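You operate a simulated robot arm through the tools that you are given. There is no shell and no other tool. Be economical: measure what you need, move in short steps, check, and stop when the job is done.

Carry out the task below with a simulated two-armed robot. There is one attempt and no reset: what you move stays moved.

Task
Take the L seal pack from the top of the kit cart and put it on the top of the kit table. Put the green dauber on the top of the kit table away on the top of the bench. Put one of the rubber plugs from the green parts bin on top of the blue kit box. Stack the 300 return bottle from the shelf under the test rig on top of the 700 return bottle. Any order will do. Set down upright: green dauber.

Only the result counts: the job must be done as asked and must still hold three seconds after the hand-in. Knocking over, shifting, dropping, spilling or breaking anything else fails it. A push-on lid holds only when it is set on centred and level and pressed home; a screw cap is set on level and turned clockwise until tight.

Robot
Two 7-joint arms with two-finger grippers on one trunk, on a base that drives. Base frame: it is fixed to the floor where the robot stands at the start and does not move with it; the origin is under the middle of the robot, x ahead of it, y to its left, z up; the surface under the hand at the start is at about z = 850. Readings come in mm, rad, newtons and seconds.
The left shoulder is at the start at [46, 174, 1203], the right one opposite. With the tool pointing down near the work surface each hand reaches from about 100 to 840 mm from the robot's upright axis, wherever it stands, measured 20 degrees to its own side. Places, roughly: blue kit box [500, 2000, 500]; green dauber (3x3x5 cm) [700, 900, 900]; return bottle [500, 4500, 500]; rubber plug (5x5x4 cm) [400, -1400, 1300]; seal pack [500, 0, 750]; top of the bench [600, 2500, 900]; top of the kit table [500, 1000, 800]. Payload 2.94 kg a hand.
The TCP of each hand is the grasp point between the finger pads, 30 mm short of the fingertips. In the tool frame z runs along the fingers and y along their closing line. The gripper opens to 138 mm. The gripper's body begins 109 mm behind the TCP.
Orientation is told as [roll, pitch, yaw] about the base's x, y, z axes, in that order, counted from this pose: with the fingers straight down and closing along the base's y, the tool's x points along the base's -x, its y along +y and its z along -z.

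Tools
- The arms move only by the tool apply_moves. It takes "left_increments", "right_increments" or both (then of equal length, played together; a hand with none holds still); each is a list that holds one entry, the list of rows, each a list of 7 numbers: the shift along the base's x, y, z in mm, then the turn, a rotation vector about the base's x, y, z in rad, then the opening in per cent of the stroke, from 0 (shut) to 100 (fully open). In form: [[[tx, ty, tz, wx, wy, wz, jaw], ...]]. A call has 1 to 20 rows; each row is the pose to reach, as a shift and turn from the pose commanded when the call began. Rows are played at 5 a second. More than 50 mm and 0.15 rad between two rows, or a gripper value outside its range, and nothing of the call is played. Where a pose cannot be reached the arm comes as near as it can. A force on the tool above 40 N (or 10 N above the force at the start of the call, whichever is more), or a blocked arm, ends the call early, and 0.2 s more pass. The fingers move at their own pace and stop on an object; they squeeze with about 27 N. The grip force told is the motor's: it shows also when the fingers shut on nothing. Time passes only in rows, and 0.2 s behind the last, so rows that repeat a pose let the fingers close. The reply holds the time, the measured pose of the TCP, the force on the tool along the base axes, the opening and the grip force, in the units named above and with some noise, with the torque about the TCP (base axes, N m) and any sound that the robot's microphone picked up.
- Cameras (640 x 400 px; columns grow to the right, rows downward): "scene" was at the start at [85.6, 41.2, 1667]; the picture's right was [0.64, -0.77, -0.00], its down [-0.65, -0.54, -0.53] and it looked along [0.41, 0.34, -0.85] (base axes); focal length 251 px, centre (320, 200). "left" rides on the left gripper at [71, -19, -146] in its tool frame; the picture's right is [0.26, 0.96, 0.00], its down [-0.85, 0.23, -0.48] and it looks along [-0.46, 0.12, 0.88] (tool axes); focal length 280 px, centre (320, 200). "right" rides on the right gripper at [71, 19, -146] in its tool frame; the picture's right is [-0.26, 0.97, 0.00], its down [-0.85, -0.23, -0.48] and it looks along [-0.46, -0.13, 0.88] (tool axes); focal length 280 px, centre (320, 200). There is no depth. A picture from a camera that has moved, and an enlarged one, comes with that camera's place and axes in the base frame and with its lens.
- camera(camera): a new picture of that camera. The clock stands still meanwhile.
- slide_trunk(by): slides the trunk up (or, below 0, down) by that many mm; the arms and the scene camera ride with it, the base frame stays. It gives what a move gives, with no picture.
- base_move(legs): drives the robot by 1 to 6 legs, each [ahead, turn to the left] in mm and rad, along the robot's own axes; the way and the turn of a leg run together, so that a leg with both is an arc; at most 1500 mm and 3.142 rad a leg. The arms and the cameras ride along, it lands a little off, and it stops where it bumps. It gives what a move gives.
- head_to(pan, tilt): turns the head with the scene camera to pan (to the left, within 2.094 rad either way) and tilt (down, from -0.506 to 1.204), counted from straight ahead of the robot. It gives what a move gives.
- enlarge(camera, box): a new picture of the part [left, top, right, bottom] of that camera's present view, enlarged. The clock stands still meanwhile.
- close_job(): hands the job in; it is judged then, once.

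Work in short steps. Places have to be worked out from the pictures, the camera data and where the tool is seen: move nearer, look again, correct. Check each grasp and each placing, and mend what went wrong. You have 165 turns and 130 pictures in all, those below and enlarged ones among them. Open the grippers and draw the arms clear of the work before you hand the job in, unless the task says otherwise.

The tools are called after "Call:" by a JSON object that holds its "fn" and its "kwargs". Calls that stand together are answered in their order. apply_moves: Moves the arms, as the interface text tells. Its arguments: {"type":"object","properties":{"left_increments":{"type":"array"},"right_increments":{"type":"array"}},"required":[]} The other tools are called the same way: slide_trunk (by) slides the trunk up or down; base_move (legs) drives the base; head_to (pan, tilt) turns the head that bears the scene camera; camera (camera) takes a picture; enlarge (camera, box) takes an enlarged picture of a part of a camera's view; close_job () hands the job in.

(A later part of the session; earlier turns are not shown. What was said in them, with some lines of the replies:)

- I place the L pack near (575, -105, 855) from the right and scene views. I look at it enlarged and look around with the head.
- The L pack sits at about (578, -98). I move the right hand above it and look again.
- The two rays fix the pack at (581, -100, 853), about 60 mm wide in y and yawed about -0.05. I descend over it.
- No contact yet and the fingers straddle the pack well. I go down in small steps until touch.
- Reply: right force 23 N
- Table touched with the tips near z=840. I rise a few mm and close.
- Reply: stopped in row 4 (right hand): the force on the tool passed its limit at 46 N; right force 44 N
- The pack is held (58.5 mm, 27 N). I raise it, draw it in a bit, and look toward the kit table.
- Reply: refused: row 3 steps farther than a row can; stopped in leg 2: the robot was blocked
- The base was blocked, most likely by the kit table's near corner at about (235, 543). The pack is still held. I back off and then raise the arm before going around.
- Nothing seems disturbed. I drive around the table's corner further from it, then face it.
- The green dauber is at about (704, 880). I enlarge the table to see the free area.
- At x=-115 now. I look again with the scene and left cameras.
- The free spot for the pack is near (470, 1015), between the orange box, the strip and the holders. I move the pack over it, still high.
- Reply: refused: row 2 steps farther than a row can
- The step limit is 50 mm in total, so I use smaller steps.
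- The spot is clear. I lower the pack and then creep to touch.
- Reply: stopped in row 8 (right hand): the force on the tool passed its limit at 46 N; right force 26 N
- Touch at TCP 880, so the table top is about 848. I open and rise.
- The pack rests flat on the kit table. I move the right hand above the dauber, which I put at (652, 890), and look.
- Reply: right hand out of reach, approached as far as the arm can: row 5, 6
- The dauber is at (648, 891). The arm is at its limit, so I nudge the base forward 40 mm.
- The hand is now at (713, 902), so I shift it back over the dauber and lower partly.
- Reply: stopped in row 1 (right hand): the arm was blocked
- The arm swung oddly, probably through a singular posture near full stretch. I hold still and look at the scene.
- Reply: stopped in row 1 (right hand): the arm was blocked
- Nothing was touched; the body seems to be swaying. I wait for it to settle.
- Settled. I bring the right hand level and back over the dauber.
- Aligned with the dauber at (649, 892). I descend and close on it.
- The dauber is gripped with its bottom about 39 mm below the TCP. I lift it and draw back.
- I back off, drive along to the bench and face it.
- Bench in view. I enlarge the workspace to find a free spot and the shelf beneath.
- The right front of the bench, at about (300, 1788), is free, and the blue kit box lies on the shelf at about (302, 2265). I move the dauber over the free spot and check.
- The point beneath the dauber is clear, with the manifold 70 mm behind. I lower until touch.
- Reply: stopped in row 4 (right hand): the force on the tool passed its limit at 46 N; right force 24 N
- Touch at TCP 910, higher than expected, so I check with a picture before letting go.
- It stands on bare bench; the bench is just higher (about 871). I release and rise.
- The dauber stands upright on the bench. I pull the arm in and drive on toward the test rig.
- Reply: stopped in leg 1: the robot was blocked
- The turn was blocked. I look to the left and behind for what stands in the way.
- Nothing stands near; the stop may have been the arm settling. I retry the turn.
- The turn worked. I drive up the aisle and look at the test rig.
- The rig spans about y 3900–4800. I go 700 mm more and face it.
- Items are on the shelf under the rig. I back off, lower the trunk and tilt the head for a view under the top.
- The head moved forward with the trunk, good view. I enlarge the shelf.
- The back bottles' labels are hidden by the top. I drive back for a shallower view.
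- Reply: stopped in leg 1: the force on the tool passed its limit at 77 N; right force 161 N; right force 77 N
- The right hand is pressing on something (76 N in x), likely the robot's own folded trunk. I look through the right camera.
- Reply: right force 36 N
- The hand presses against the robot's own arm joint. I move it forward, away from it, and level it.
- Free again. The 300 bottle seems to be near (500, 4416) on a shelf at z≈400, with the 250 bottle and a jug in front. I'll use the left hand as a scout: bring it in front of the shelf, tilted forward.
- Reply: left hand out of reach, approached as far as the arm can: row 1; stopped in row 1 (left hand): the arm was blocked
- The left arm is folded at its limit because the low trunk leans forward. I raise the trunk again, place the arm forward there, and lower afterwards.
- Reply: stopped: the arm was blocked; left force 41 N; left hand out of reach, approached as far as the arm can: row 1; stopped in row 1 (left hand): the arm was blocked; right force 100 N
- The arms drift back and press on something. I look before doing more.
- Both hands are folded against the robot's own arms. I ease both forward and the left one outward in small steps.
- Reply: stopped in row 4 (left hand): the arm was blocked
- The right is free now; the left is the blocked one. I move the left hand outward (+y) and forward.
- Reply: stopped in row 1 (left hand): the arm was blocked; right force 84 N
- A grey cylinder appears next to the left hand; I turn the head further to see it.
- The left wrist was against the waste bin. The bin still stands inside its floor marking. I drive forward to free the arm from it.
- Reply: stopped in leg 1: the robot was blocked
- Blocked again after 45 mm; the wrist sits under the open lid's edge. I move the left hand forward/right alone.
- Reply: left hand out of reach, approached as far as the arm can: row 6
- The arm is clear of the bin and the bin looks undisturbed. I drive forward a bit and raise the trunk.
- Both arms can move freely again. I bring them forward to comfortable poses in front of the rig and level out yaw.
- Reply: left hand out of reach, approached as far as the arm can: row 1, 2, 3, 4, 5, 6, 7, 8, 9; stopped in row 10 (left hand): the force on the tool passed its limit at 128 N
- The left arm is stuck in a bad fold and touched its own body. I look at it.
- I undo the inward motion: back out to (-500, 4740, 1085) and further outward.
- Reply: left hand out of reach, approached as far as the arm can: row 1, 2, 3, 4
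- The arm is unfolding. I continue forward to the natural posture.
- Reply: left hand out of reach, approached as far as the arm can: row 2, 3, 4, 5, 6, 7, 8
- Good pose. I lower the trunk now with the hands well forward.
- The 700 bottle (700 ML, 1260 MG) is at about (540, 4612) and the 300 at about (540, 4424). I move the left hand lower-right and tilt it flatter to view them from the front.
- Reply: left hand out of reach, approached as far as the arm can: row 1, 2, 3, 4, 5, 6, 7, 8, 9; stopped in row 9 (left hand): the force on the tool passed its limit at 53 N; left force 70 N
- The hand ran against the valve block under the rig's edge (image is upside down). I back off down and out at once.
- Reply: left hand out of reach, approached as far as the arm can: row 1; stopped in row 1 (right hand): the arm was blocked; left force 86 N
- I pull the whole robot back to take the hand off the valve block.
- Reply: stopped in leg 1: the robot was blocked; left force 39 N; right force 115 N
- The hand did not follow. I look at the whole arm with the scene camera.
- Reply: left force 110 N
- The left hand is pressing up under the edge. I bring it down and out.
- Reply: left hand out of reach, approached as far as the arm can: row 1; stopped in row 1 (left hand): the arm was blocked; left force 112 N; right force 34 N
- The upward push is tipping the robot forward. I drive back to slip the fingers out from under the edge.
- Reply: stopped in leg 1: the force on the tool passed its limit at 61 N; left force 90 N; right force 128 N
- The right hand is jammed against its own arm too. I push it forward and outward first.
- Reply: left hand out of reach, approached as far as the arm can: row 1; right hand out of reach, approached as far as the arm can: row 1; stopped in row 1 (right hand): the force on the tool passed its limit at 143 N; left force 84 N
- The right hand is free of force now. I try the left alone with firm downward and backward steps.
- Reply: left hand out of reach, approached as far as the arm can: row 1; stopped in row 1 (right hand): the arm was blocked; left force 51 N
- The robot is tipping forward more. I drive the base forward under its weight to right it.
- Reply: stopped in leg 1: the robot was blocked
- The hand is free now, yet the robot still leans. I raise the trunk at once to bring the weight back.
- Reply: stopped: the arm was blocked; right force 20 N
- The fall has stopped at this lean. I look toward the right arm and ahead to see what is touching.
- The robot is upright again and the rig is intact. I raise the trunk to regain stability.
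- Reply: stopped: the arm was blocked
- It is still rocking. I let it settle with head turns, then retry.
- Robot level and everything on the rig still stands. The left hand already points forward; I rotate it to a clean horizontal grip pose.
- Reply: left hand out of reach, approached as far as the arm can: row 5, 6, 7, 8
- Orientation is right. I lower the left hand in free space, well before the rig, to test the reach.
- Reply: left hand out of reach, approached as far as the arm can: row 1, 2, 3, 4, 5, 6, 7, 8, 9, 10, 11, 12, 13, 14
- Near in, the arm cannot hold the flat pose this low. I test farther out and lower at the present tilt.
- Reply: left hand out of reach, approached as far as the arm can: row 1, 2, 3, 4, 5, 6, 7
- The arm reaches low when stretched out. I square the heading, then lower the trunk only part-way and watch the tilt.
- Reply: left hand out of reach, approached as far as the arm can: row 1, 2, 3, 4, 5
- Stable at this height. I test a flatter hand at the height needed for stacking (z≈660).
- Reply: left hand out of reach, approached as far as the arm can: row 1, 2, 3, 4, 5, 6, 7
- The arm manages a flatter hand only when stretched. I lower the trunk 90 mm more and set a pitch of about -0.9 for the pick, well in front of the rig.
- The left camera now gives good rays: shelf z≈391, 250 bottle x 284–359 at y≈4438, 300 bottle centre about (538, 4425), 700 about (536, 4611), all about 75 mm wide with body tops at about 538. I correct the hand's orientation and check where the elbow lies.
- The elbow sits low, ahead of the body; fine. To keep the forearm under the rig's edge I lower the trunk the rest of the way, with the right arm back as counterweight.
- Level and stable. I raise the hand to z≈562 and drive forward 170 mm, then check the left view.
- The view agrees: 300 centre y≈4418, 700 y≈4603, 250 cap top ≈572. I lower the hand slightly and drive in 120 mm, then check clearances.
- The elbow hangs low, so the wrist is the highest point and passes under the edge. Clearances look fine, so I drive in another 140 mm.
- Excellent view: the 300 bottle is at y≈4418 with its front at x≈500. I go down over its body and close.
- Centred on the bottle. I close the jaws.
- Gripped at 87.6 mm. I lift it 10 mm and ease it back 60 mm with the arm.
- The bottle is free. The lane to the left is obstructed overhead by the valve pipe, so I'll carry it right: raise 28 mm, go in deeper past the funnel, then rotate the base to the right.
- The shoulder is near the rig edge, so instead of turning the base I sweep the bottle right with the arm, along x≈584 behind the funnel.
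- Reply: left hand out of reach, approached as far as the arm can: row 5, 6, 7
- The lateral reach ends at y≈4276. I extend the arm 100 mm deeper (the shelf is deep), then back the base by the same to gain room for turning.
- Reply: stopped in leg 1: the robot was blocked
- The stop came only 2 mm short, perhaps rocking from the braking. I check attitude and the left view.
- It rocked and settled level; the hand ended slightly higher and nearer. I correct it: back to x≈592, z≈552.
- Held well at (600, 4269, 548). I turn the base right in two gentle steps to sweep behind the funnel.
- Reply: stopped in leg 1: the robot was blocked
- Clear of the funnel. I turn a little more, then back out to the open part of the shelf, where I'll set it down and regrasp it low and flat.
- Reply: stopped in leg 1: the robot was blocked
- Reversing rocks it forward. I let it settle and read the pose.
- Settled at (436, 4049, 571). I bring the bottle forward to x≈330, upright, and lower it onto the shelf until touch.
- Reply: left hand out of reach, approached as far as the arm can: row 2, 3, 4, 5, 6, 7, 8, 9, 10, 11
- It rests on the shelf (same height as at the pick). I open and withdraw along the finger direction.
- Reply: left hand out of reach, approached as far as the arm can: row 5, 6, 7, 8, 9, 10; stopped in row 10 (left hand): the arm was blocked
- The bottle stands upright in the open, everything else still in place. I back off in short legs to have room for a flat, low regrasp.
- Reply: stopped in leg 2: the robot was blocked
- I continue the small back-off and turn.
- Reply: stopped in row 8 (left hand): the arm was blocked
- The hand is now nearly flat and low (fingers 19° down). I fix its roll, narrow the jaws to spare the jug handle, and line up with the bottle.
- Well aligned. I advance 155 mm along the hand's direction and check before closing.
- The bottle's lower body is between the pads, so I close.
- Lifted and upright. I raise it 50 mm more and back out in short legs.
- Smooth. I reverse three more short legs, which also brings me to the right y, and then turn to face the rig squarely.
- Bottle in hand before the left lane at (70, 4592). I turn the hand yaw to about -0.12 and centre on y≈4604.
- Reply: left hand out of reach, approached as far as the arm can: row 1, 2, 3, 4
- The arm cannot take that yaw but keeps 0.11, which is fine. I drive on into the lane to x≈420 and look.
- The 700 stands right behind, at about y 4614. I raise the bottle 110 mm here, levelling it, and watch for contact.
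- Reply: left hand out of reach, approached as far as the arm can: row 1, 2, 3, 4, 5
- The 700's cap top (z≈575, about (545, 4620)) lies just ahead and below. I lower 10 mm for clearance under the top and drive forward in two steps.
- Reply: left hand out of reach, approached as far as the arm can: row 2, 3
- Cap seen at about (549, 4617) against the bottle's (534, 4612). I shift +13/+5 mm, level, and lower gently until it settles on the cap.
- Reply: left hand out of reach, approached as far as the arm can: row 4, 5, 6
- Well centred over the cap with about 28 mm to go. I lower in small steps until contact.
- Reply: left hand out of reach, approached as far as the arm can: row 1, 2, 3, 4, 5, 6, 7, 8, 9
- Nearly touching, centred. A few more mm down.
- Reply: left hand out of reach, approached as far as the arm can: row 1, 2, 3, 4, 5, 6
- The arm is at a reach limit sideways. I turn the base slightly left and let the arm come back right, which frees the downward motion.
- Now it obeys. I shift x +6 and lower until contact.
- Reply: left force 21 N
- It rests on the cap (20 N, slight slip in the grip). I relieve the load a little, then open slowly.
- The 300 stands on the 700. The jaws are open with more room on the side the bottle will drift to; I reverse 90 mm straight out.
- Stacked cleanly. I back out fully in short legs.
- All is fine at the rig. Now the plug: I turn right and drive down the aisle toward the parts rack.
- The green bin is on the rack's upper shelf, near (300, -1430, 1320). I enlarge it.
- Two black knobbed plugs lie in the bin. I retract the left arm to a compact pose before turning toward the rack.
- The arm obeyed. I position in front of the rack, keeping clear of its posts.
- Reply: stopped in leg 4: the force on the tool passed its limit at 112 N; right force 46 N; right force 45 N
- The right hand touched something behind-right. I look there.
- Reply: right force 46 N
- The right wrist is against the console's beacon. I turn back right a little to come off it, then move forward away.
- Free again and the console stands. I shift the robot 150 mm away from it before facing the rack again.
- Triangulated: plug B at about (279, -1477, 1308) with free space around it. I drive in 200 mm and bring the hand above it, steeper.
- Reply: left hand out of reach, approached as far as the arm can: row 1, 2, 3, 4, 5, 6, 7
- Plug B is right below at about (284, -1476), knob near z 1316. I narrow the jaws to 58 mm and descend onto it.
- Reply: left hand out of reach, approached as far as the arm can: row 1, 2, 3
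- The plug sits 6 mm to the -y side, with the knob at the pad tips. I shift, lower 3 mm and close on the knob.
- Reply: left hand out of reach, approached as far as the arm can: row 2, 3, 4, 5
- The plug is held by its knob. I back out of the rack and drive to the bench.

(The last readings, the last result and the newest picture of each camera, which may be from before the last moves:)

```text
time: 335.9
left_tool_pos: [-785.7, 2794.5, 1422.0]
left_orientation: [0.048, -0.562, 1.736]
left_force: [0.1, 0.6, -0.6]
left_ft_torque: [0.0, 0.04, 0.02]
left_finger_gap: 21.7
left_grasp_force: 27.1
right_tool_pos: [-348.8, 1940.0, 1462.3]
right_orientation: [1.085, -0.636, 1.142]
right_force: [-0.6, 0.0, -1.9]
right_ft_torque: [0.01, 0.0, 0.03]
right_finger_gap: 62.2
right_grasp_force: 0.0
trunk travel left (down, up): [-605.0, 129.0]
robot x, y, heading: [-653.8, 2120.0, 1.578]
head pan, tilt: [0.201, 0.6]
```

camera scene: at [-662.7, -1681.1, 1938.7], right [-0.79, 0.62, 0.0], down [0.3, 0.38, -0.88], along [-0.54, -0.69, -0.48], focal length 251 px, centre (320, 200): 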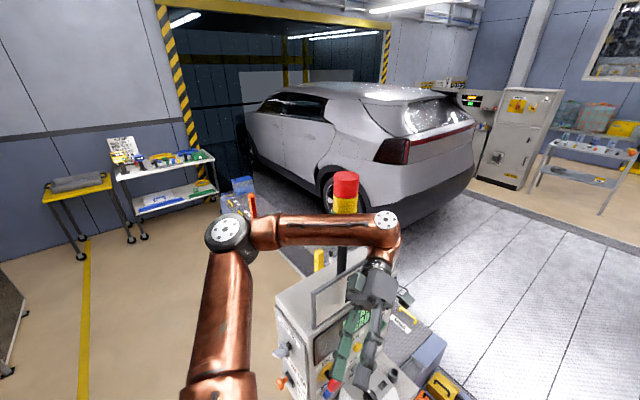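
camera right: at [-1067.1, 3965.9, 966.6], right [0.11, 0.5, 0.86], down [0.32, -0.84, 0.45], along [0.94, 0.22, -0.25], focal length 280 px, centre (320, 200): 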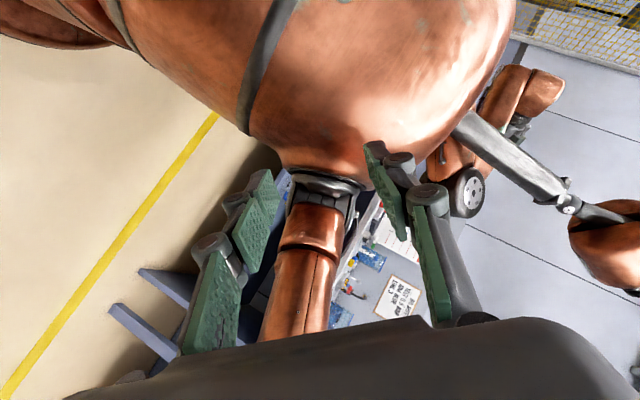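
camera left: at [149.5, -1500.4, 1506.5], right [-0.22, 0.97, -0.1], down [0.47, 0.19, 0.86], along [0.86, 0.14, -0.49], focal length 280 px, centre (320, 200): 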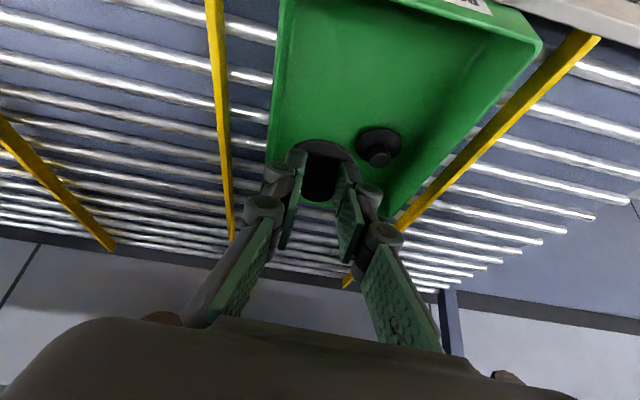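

I face the bench, lower the trunk to mid height and check the box.

Call:
{"fn": "base_move", "kwargs": {"legs": [[0, -1.578]]}}

Call:
{"fn": "slide_trunk", "kwargs": {"by": -300}}

Call:
{"fn": "head_to", "kwargs": {"pan": 0.15, "tilt": 0.75}}

Call:
{"fn": "camera", "kwargs": {"camera": "scene"}}

```text
time: 340.1
left_tool_pos: [19.4, 2246.2, 1423.0]
left_orientation: [0.048, -0.561, 0.163]
left_force: [0.0, -0.1, -0.1]
left_ft_torque: [-0.02, -0.02, -0.02]
left_finger_gap: 21.9
left_grasp_force: 27.0
right_tool_pos: [-836.6, 1810.1, 1462.2]
right_orientation: [1.085, -0.637, -0.429]
right_force: [-0.2, -0.7, -0.1]
right_ft_torque: [-0.02, -0.01, 0.0]
right_finger_gap: 62.0
right_grasp_force: 0.2
trunk travel left (down, up): [-605.0, 129.0]
robot x, y, heading: [-659.4, 2119.9, 0.008]
head pan, tilt: [0.201, 0.6]
```

```text
time: 343.1
left_tool_pos: [54.3, 2247.1, 1048.1]
left_orientation: [0.066, -0.455, 0.153]
left_force: [-0.2, -0.1, 0.6]
left_ft_torque: [0.0, -0.02, 0.02]
left_finger_gap: 21.6
left_grasp_force: 26.9
right_tool_pos: [-837.7, 1810.4, 1161.2]
right_orientation: [1.085, -0.637, -0.429]
right_force: [-0.9, 0.3, 0.6]
right_ft_torque: [0.02, -0.01, 0.01]
right_finger_gap: 61.9
right_grasp_force: 0.0
trunk travel left (down, up): [-305.0, 429.0]
robot x, y, heading: [-661.3, 2121.4, 0.005]
head pan, tilt: [0.201, 0.6]
```

```text
time: 343.8
left_tool_pos: [55.6, 2246.6, 1047.0]
left_orientation: [0.066, -0.457, 0.155]
left_force: [-0.6, -0.3, 0.6]
left_ft_torque: [0.04, -0.03, 0.01]
left_finger_gap: 21.6
left_grasp_force: 27.4
right_tool_pos: [-837.1, 1811.1, 1161.9]
right_orientation: [1.085, -0.637, -0.432]
right_force: [0.2, 0.3, 0.3]
right_ft_torque: [-0.02, -0.02, -0.02]
right_finger_gap: 62.2
right_grasp_force: 0.1
trunk travel left (down, up): [-305.0, 429.0]
robot x, y, heading: [-657.2, 2118.2, 0.004]
head pan, tilt: [0.15, 0.75]
```

```text
14 pictures are left
camera scene: at [-505.4, 2129.4, 1616.3], right [0.15, -0.99, 0.0], down [-0.67, -0.11, -0.73], along [0.72, 0.11, -0.68], focal length 251 px, centre (320, 200)
```

scene: 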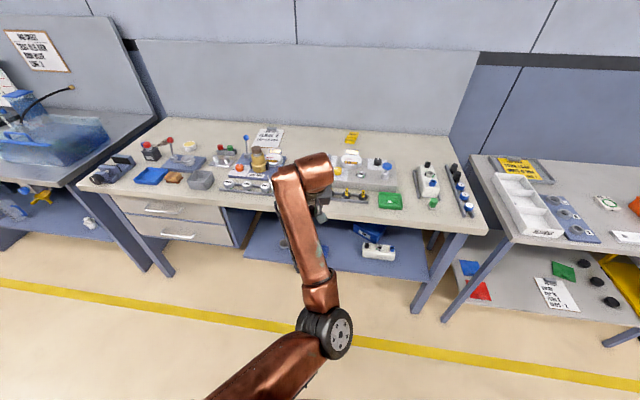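

There is a blue box with a handle deeper under the bench near (510, 1980), matching the given place. I enlarge it.

Call:
{"fn": "enlarge", "kwargs": {"camera": "scene", "box": [230, 200, 430, 290]}}

```text
3.20 times, centred on (330, 245) of scene
camera zoom: at [-505.4, 2129.4, 1616.3], right [0.15, -0.99, 0.0], down [-0.67, -0.11, -0.73], along [0.72, 0.11, -0.68], focal length 802 px, centre (288, 56)
```

zoom: 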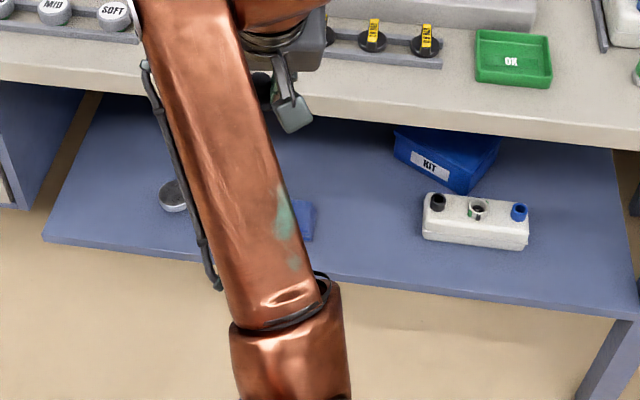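

It is the KIT box: centre about (500, 1985), top near z 520, behind a white manifold. I back away to (-900, 1855) to have room for the low, stretched arm posture.

Call:
{"fn": "base_move", "kwargs": {"legs": [[0, 0.82], [-358, 0], [0, -0.824]]}}

Call:
{"fn": "apply_moves", "kwargs": {"left_increments": [[[15, 3, -40, 0, -0.04, -0.02, 5], [30, 5, -80, 0, -0.08, -0.04, 5], [50, 8, -120, 0, -0.12, -0.06, 5], [70, 10, -160, 0, -0.16, -0.08, 5], [90, 12, -200, 0, -0.2, -0.1, 5], [110, 14, -240, 0, -0.24, -0.12, 5], [130, 16, -280, 0, -0.27, -0.14, 5], [150, 18, -320, 0, -0.3, -0.15, 5], [160, 20, -350, 0, -0.3, -0.15, 5], [160, 20, -350, 0, -0.3, -0.15, 5]]]}}

```text
time: 350.4
left_tool_pos: [-190.1, 1974.4, 1047.8]
left_orientation: [0.066, -0.457, 0.139]
left_force: [0.1, -0.1, -0.2]
left_ft_torque: [0.03, -0.01, 0.0]
left_finger_gap: 21.6
left_grasp_force: 26.7
right_tool_pos: [-1088.1, 1551.1, 1161.2]
right_orientation: [1.086, -0.637, -0.446]
right_force: [0.0, 0.2, 0.2]
right_ft_torque: [0.0, -0.03, -0.01]
right_finger_gap: 62.3
right_grasp_force: 0.1
trunk travel left (down, up): [-305.0, 429.0]
robot x, y, heading: [-902.6, 1857.4, -0.013]
head pan, tilt: [0.15, 0.75]
```

```text
time: 352.6
left_tool_pos: [-30.0, 1993.5, 697.8]
left_orientation: [0.041, -0.757, 0.001]
left_force: [-0.3, 0.5, 0.1]
left_ft_torque: [-0.04, 0.03, 0.0]
left_finger_gap: 21.8
left_grasp_force: 26.7
right_tool_pos: [-1090.1, 1550.9, 1162.8]
right_orientation: [1.085, -0.637, -0.446]
right_force: [-0.7, -0.3, -0.8]
right_ft_torque: [0.03, 0.0, 0.0]
right_finger_gap: 62.2
right_grasp_force: 0.0
trunk travel left (down, up): [-305.0, 429.0]
robot x, y, heading: [-903.8, 1857.8, -0.011]
head pan, tilt: [0.15, 0.75]
```

Reached exactly. I lower the trunk in stages, keeping the hand near z 600.

Call:
{"fn": "slide_trunk", "kwargs": {"by": -150}}

Call:
{"fn": "apply_moves", "kwargs": {"left_increments": [[[15, -2, 40, 0, 0, 0, 5], [30, -4, 80, 0, 0, 0, 5], [40, -6, 120, 0, 0, 0, 5], [45, -8, 150, 0, 0, 0, 5], [45, -8, 170, 0, 0, 0, 5], [45, -8, 170, 0, 0, 0, 5]]]}}

Call:
{"fn": "slide_trunk", "kwargs": {"by": -140}}

Call:
{"fn": "camera", "kwargs": {"camera": "left"}}

```text
time: 354.3
left_tool_pos: [-30.4, 1995.6, 548.4]
left_orientation: [0.041, -0.756, 0.002]
left_force: [-0.8, 0.2, 0.0]
left_ft_torque: [-0.01, 0.02, -0.01]
left_finger_gap: 21.6
left_grasp_force: 26.8
right_tool_pos: [-1089.3, 1549.9, 1011.5]
right_orientation: [1.087, -0.638, -0.443]
right_force: [-0.1, 0.4, -0.3]
right_ft_torque: [0.02, 0.0, -0.04]
right_finger_gap: 62.1
right_grasp_force: 0.1
trunk travel left (down, up): [-155.0, 579.0]
robot x, y, heading: [-905.4, 1855.0, -0.008]
head pan, tilt: [0.15, 0.75]
```

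```text
time: 355.7
left_tool_pos: [15.2, 1986.2, 717.8]
left_orientation: [0.042, -0.754, 0.004]
left_force: [-0.4, 0.4, 0.1]
left_ft_torque: [0.03, 0.04, 0.01]
left_finger_gap: 21.5
left_grasp_force: 27.4
right_tool_pos: [-1088.1, 1549.7, 1011.1]
right_orientation: [1.086, -0.636, -0.444]
right_force: [0.8, 1.0, -0.8]
right_ft_torque: [-0.01, -0.02, -0.01]
right_finger_gap: 62.0
right_grasp_force: 0.2
trunk travel left (down, up): [-155.0, 579.0]
robot x, y, heading: [-902.9, 1857.8, -0.01]
head pan, tilt: [0.15, 0.75]
```

```text
time: 357.4
left_tool_pos: [15.5, 1986.7, 580.6]
left_orientation: [0.043, -0.755, 0.002]
left_force: [0.0, 0.3, 0.1]
left_ft_torque: [0.03, 0.04, 0.03]
left_finger_gap: 21.5
left_grasp_force: 27.2
right_tool_pos: [-1077.1, 1551.5, 882.6]
right_orientation: [1.07, -0.608, -0.433]
right_force: [0.2, 0.4, 0.4]
right_ft_torque: [-0.02, -0.01, 0.01]
right_finger_gap: 62.2
right_grasp_force: 0.1
trunk travel left (down, up): [-15.0, 719.0]
robot x, y, heading: [-903.0, 1855.0, -0.005]
head pan, tilt: [0.15, 0.75]
```

```text
12 pictures are left
camera left: at [-136.0, 1961.6, 636.6], right [-0.22, 0.96, -0.15], down [0.28, 0.21, 0.94], along [0.93, 0.16, -0.32], focal length 280 px, centre (320, 200)
```

left: 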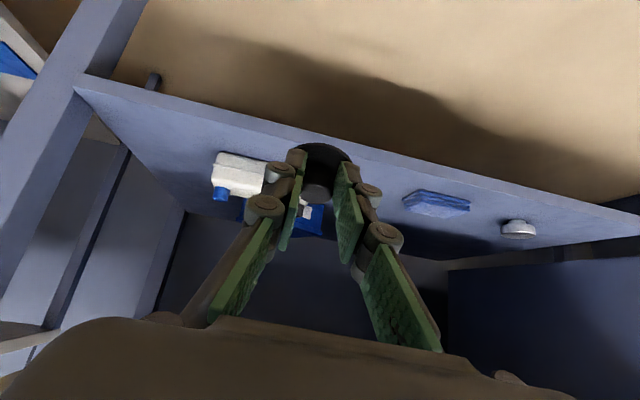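

Good posture. I drive forward 300 mm and look again from nearer.

Call:
{"fn": "base_move", "kwargs": {"legs": [[270, 0]]}}

Call:
{"fn": "camera", "kwargs": {"camera": "left"}}

```text
time: 359.3
left_tool_pos: [282.8, 1979.5, 577.0]
left_orientation: [0.041, -0.753, -0.003]
left_force: [0.5, -1.1, -0.2]
left_ft_torque: [0.0, 0.01, -0.02]
left_finger_gap: 21.5
left_grasp_force: 27.1
right_tool_pos: [-809.6, 1548.1, 882.7]
right_orientation: [1.07, -0.605, -0.437]
right_force: [-0.1, -0.4, -0.5]
right_ft_torque: [0.02, 0.01, 0.03]
right_finger_gap: 61.7
right_grasp_force: 0.0
trunk travel left (down, up): [-15.0, 719.0]
robot x, y, heading: [-633.6, 1848.2, -0.014]
head pan, tilt: [0.15, 0.75]
```

```text
11 pictures are left
camera left: at [132.5, 1954.9, 634.7], right [-0.22, 0.96, -0.15], down [0.29, 0.21, 0.93], along [0.93, 0.16, -0.32], focal length 280 px, centre (320, 200)
```

left: 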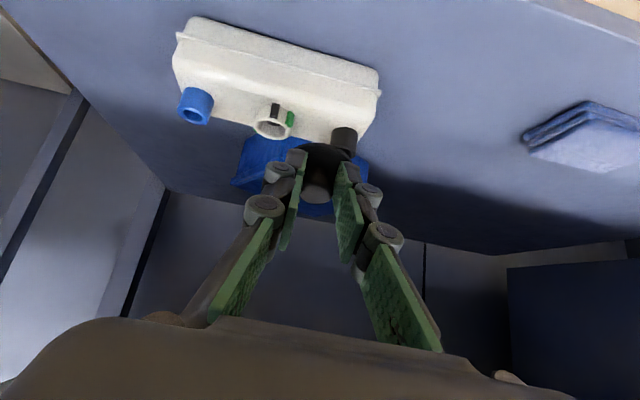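

The KIT box's top is at z≈509, centre about (498, 1987), and the manifold knobs stay below 505. I drive 190 mm further, the plug at about 540.

Call:
{"fn": "base_move", "kwargs": {"legs": [[192, 0]]}}

Call:
{"fn": "apply_moves", "kwargs": {"left_increments": [[[2, 4, 0, 0, 0.04, 0, 5], [3, 8, 0, 0, 0.08, 0, 5], [4, 10, 0, 0, 0.12, 0, 5], [4, 10, 0, 0, 0.13, 0, 5]]]}}

Call:
{"fn": "camera", "kwargs": {"camera": "left"}}

```text
time: 360.8
left_tool_pos: [474.8, 1975.6, 576.2]
left_orientation: [0.042, -0.753, -0.004]
left_force: [0.3, 0.4, -0.4]
left_ft_torque: [0.01, -0.02, 0.0]
left_finger_gap: 21.7
left_grasp_force: 26.5
right_tool_pos: [-619.3, 1546.5, 883.0]
right_orientation: [1.069, -0.606, -0.438]
right_force: [-0.1, 0.5, 0.5]
right_ft_torque: [-0.03, 0.01, 0.0]
right_finger_gap: 62.1
right_grasp_force: 0.0
trunk travel left (down, up): [-15.0, 719.0]
robot x, y, heading: [-445.7, 1854.1, -0.011]
head pan, tilt: [0.15, 0.75]
```

```text
time: 361.8
left_tool_pos: [477.8, 1985.2, 576.6]
left_orientation: [0.04, -0.623, -0.005]
left_force: [0.9, -1.2, -0.2]
left_ft_torque: [0.0, 0.01, 0.0]
left_finger_gap: 21.4
left_grasp_force: 26.6
right_tool_pos: [-619.0, 1545.5, 881.7]
right_orientation: [1.07, -0.607, -0.438]
right_force: [-0.2, 0.1, -0.3]
right_ft_torque: [0.0, 0.0, 0.02]
right_finger_gap: 62.1
right_grasp_force: 0.0
trunk travel left (down, up): [-15.0, 719.0]
robot x, y, heading: [-441.8, 1852.1, -0.011]
head pan, tilt: [0.15, 0.75]
```

```text
10 pictures are left
camera left: at [336.3, 1961.6, 653.6], right [-0.23, 0.96, -0.12], down [0.41, 0.21, 0.89], along [0.88, 0.16, -0.44], focal length 280 px, centre (320, 200)
```

left: 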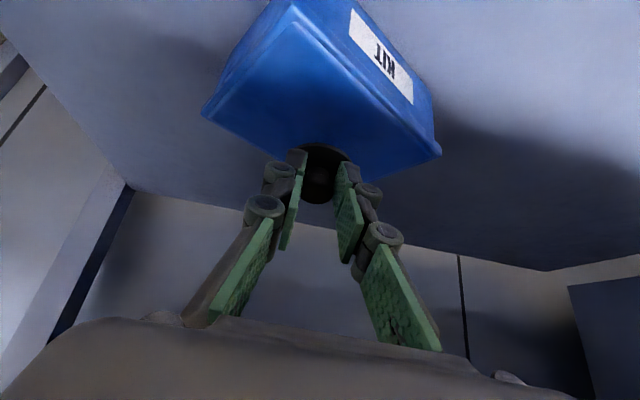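

Plug is right above the box's centre with about 31 mm to go. I lower gently until touch.

Call:
{"fn": "apply_moves", "kwargs": {"left_increments": [[[0, 0, -10, 0, 0.02, 0, 5], [0, 0, -18, 0, 0.03, 0, 5], [0, 0, -23, 0, 0.03, 0, 5], [0, 0, -26, 0, 0.03, 0, 5], [0, 0, -28, 0, 0.03, 0, 5], [0, 0, -30, 0, 0.03, 0, 5]]]}}

Call:
{"fn": "camera", "kwargs": {"camera": "left"}}

```text
time: 363.2
left_tool_pos: [477.7, 1986.2, 547.2]
left_orientation: [0.041, -0.595, -0.002]
left_force: [-0.3, 0.7, 1.1]
left_ft_torque: [0.0, -0.01, 0.02]
left_finger_gap: 21.5
left_grasp_force: 26.9
right_tool_pos: [-619.6, 1546.9, 882.6]
right_orientation: [1.07, -0.608, -0.438]
right_force: [-0.6, 1.3, 0.9]
right_ft_torque: [-0.01, 0.01, 0.01]
right_finger_gap: 62.1
right_grasp_force: 0.0
trunk travel left (down, up): [-15.0, 719.0]
robot x, y, heading: [-448.1, 1849.0, -0.016]
head pan, tilt: [0.15, 0.75]
```

```text
9 pictures are left
camera left: at [338.4, 1961.9, 628.1], right [-0.24, 0.96, -0.11], down [0.43, 0.21, 0.88], along [0.87, 0.16, -0.47], focal length 280 px, centre (320, 200)
```

left: 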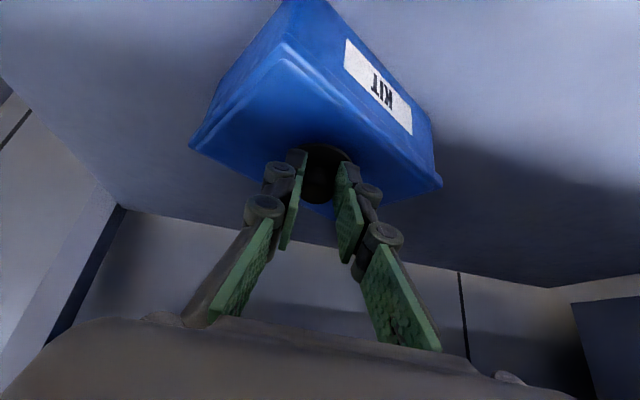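

Not touching yet, so I continue in 2 mm steps.

Call:
{"fn": "apply_moves", "kwargs": {"left_increments": [[[3, 0, -2, 0, 0, 0, 5], [5, 0, -4, 0, 0, 0, 5], [5, 0, -6, 0, 0, 0, 5], [5, 0, -8, 0, 0, 0, 5], [5, 0, -10, 0, 0, 0, 5], [5, 0, -12, 0, 0, 0, 5]]]}}

```text
time: 364.6
left_tool_pos: [484.4, 1985.5, 546.2]
left_orientation: [0.045, -0.608, -0.003]
left_force: [0.4, 1.1, 37.3]
left_ft_torque: [0.08, -0.42, 0.05]
left_finger_gap: 21.7
left_grasp_force: 26.9
right_tool_pos: [-622.8, 1546.0, 881.7]
right_orientation: [1.073, -0.611, -0.437]
right_force: [-0.9, 0.6, 0.7]
right_ft_torque: [-0.01, -0.01, 0.0]
right_finger_gap: 62.1
right_grasp_force: 0.0
trunk travel left (down, up): [-15.0, 719.0]
robot x, y, heading: [-446.5, 1850.0, -0.011]
head pan, tilt: [0.15, 0.75]
```

Firm contact at z 546. I unload, open gently and lift straight up.

Call:
{"fn": "apply_moves", "kwargs": {"left_increments": [[[0, 0, 6, 0, 0, 0, 5], [0, 0, 10, 0, 0, 0, 5], [0, 0, 10, 0, 0, 0, 20], [0, 0, 10, 0, 0, 0, 40], [0, 0, 10, 0, 0, 0, 45], [0, 0, 14, 0, 0, 0, 45], [0, 0, 24, 0, 0, 0, 45], [0, 0, 34, 0, 0, 0, 45], [0, 0, 40, 0, 0, 0, 45]]]}}

Call:
{"fn": "camera", "kwargs": {"camera": "left"}}

```text
time: 366.6
left_tool_pos: [483.0, 1986.2, 575.1]
left_orientation: [0.04, -0.594, -0.001]
left_force: [0.8, 0.2, -0.2]
left_ft_torque: [0.01, 0.02, -0.02]
left_finger_gap: 62.0
left_grasp_force: 0.0
right_tool_pos: [-618.5, 1546.7, 881.9]
right_orientation: [1.069, -0.607, -0.439]
right_force: [-0.3, -0.4, 0.5]
right_ft_torque: [-0.02, 0.03, -0.02]
right_finger_gap: 62.2
right_grasp_force: 0.1
trunk travel left (down, up): [-15.0, 719.0]
robot x, y, heading: [-446.1, 1854.3, -0.015]
head pan, tilt: [0.15, 0.75]
```

```text
8 pictures are left
camera left: at [343.1, 1962.1, 655.8], right [-0.24, 0.96, -0.11], down [0.43, 0.21, 0.88], along [0.87, 0.16, -0.47], focal length 280 px, centre (320, 200)
```

left: 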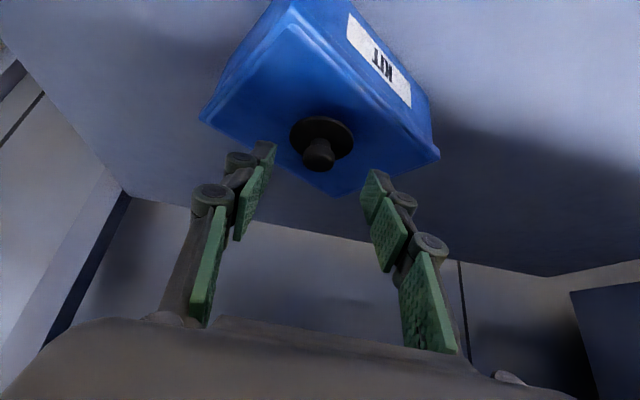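

The plug sits flat on the KIT box. I back out in short legs.

Call:
{"fn": "base_move", "kwargs": {"legs": [[-60, 0], [-60, 0], [-60, 0], [-60, 0], [-60, 0], [-60, 0]]}}

Call:
{"fn": "slide_trunk", "kwargs": {"by": 300}}

Call:
{"fn": "head_to", "kwargs": {"pan": -0.1, "tilt": 0.7}}

Call:
{"fn": "camera", "kwargs": {"camera": "scene"}}

```text
time: 370.4
left_tool_pos: [129.7, 1992.6, 568.8]
left_orientation: [0.044, -0.585, -0.003]
left_force: [0.6, 0.8, 0.0]
left_ft_torque: [0.0, 0.0, -0.02]
left_finger_gap: 62.0
left_grasp_force: 0.0
right_tool_pos: [-968.2, 1551.2, 886.8]
right_orientation: [1.066, -0.597, -0.434]
right_force: [0.0, -1.0, 1.7]
right_ft_torque: [-0.02, 0.07, 0.05]
right_finger_gap: 62.3
right_grasp_force: 0.1
trunk travel left (down, up): [-15.0, 719.0]
robot x, y, heading: [-800.6, 1855.9, -0.007]
head pan, tilt: [0.15, 0.75]
```

```text
time: 373.4
left_tool_pos: [121.5, 1993.7, 879.7]
left_orientation: [0.04, -0.598, -0.002]
left_force: [-0.5, 0.1, 0.1]
left_ft_torque: [0.0, 0.03, -0.01]
left_finger_gap: 62.2
left_grasp_force: 0.0
right_tool_pos: [-982.1, 1550.4, 1181.3]
right_orientation: [1.072, -0.611, -0.437]
right_force: [-0.2, 0.3, 0.2]
right_ft_torque: [-0.01, -0.05, -0.01]
right_finger_gap: 62.2
right_grasp_force: 0.1
trunk travel left (down, up): [-315.0, 419.0]
robot x, y, heading: [-805.7, 1859.5, -0.012]
head pan, tilt: [0.15, 0.75]
```

```text
time: 374.2
left_tool_pos: [121.6, 1993.5, 880.8]
left_orientation: [0.039, -0.601, 0.002]
left_force: [-1.2, -0.5, -0.1]
left_ft_torque: [0.0, -0.03, 0.01]
left_finger_gap: 62.2
left_grasp_force: 0.2
right_tool_pos: [-982.6, 1551.3, 1181.7]
right_orientation: [1.071, -0.609, -0.435]
right_force: [0.5, 0.4, -0.1]
right_ft_torque: [-0.01, -0.03, -0.02]
right_finger_gap: 62.2
right_grasp_force: 0.0
trunk travel left (down, up): [-315.0, 419.0]
robot x, y, heading: [-803.6, 1853.5, -0.016]
head pan, tilt: [-0.099, 0.7]
```

```text
7 pictures are left
camera scene: at [-655.0, 1842.9, 1630.7], right [-0.11, -0.99, 0.0], down [-0.64, 0.07, -0.76], along [0.76, -0.09, -0.64], focal length 251 px, centre (320, 200)
```

scene: 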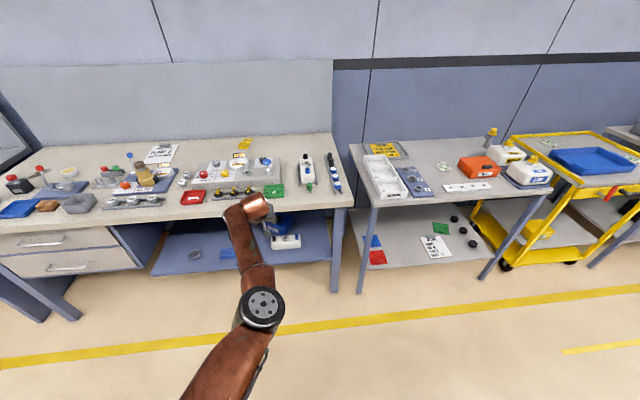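

Everything is in view: L pack on the kit table, dauber on the bench. I draw the arm further clear, open it, and take a last close look.

Call:
{"fn": "base_move", "kwargs": {"legs": [[-150, 0]]}}

Call:
{"fn": "apply_moves", "kwargs": {"left_increments": [[[0, 0, 0, 0, 0, 0, 100], [0, 0, 0, 0, 0, 0, 100]]], "right_increments": [[[0, 0, 0, 0, 0, 0, 100], [0, 0, 0, 0, 0, 0, 100]]]}}

Call:
{"fn": "enlarge", "kwargs": {"camera": "scene", "box": [220, 140, 480, 290]}}

```text
time: 375.6
left_tool_pos: [-29.6, 1995.5, 883.1]
left_orientation: [0.04, -0.602, 0.001]
left_force: [-1.1, -0.1, 0.3]
left_ft_torque: [-0.01, 0.03, 0.01]
left_finger_gap: 62.1
left_grasp_force: 0.0
right_tool_pos: [-1133.6, 1552.6, 1181.2]
right_orientation: [1.074, -0.612, -0.438]
right_force: [-0.4, 0.0, 0.3]
right_ft_torque: [0.01, -0.07, -0.04]
right_finger_gap: 62.2
right_grasp_force: 0.0
trunk travel left (down, up): [-315.0, 419.0]
robot x, y, heading: [-952.2, 1859.2, -0.009]
head pan, tilt: [-0.099, 0.7]
```

```text
time: 376.2
left_tool_pos: [-28.3, 1995.4, 880.7]
left_orientation: [0.042, -0.6, -0.002]
left_force: [-0.4, 0.9, -0.5]
left_ft_torque: [0.0, -0.01, -0.02]
left_finger_gap: 115.3
left_grasp_force: 0.0
right_tool_pos: [-1131.8, 1552.8, 1181.9]
right_orientation: [1.071, -0.61, -0.436]
right_force: [-0.6, 0.1, -0.6]
right_ft_torque: [0.0, 0.04, 0.01]
right_finger_gap: 115.4
right_grasp_force: 0.0
trunk travel left (down, up): [-315.0, 419.0]
robot x, y, heading: [-955.1, 1856.6, -0.012]
head pan, tilt: [-0.099, 0.7]
```

```text
2.46 times, centred on (350, 215) of scene
camera zoom: at [-804.7, 1844.6, 1630.6], right [-0.11, -0.99, 0.0], down [-0.64, 0.07, -0.76], along [0.76, -0.09, -0.64], focal length 617 px, centre (246, 163)
```

zoom: 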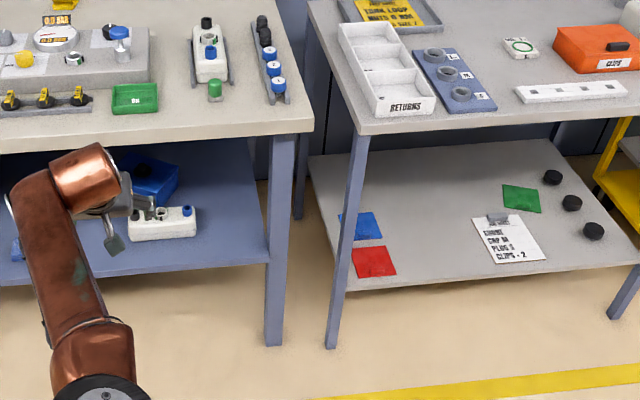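

The plug is on the box, the dauber stands upright on the bench and the L pack is on the kit table. The bottle stack was good when I left it, so I hand the job in.

Call:
{"fn": "close_job", "kwargs": {}}

```text
The job is handed in.
```

I did all four tasks and handed the job in, but the arms touched other equipment along the way. I saw no shift or damage in the pictures, though I didn't check every spot closely.

**Results**
- **L seal pack:** flat on the kit table, seen in the final pictures.
- **Green dauber:** upright on the bench, seen in the final pictures.
- **Rubber plug:** flat on the blue kit box, seen when I released it.
- **300 return bottle:** standing on the 700 return bottle when I backed away; I took no close view of the stack at the end.

**Contacts on the way**
- **Waste bin:** the left wrist pressed against it. It still looked to be inside its floor marking.
- **Test rig valve block:** the left hand ran into the block under the rig's front edge and pushed up on the rig. The robot tipped forward before it righted itself.
- **Console by the parts rack:** the right hand or wrist hit it, with a force over 100 N.
- **Kit table corner:** the base was stopped once, most likely against this corner.
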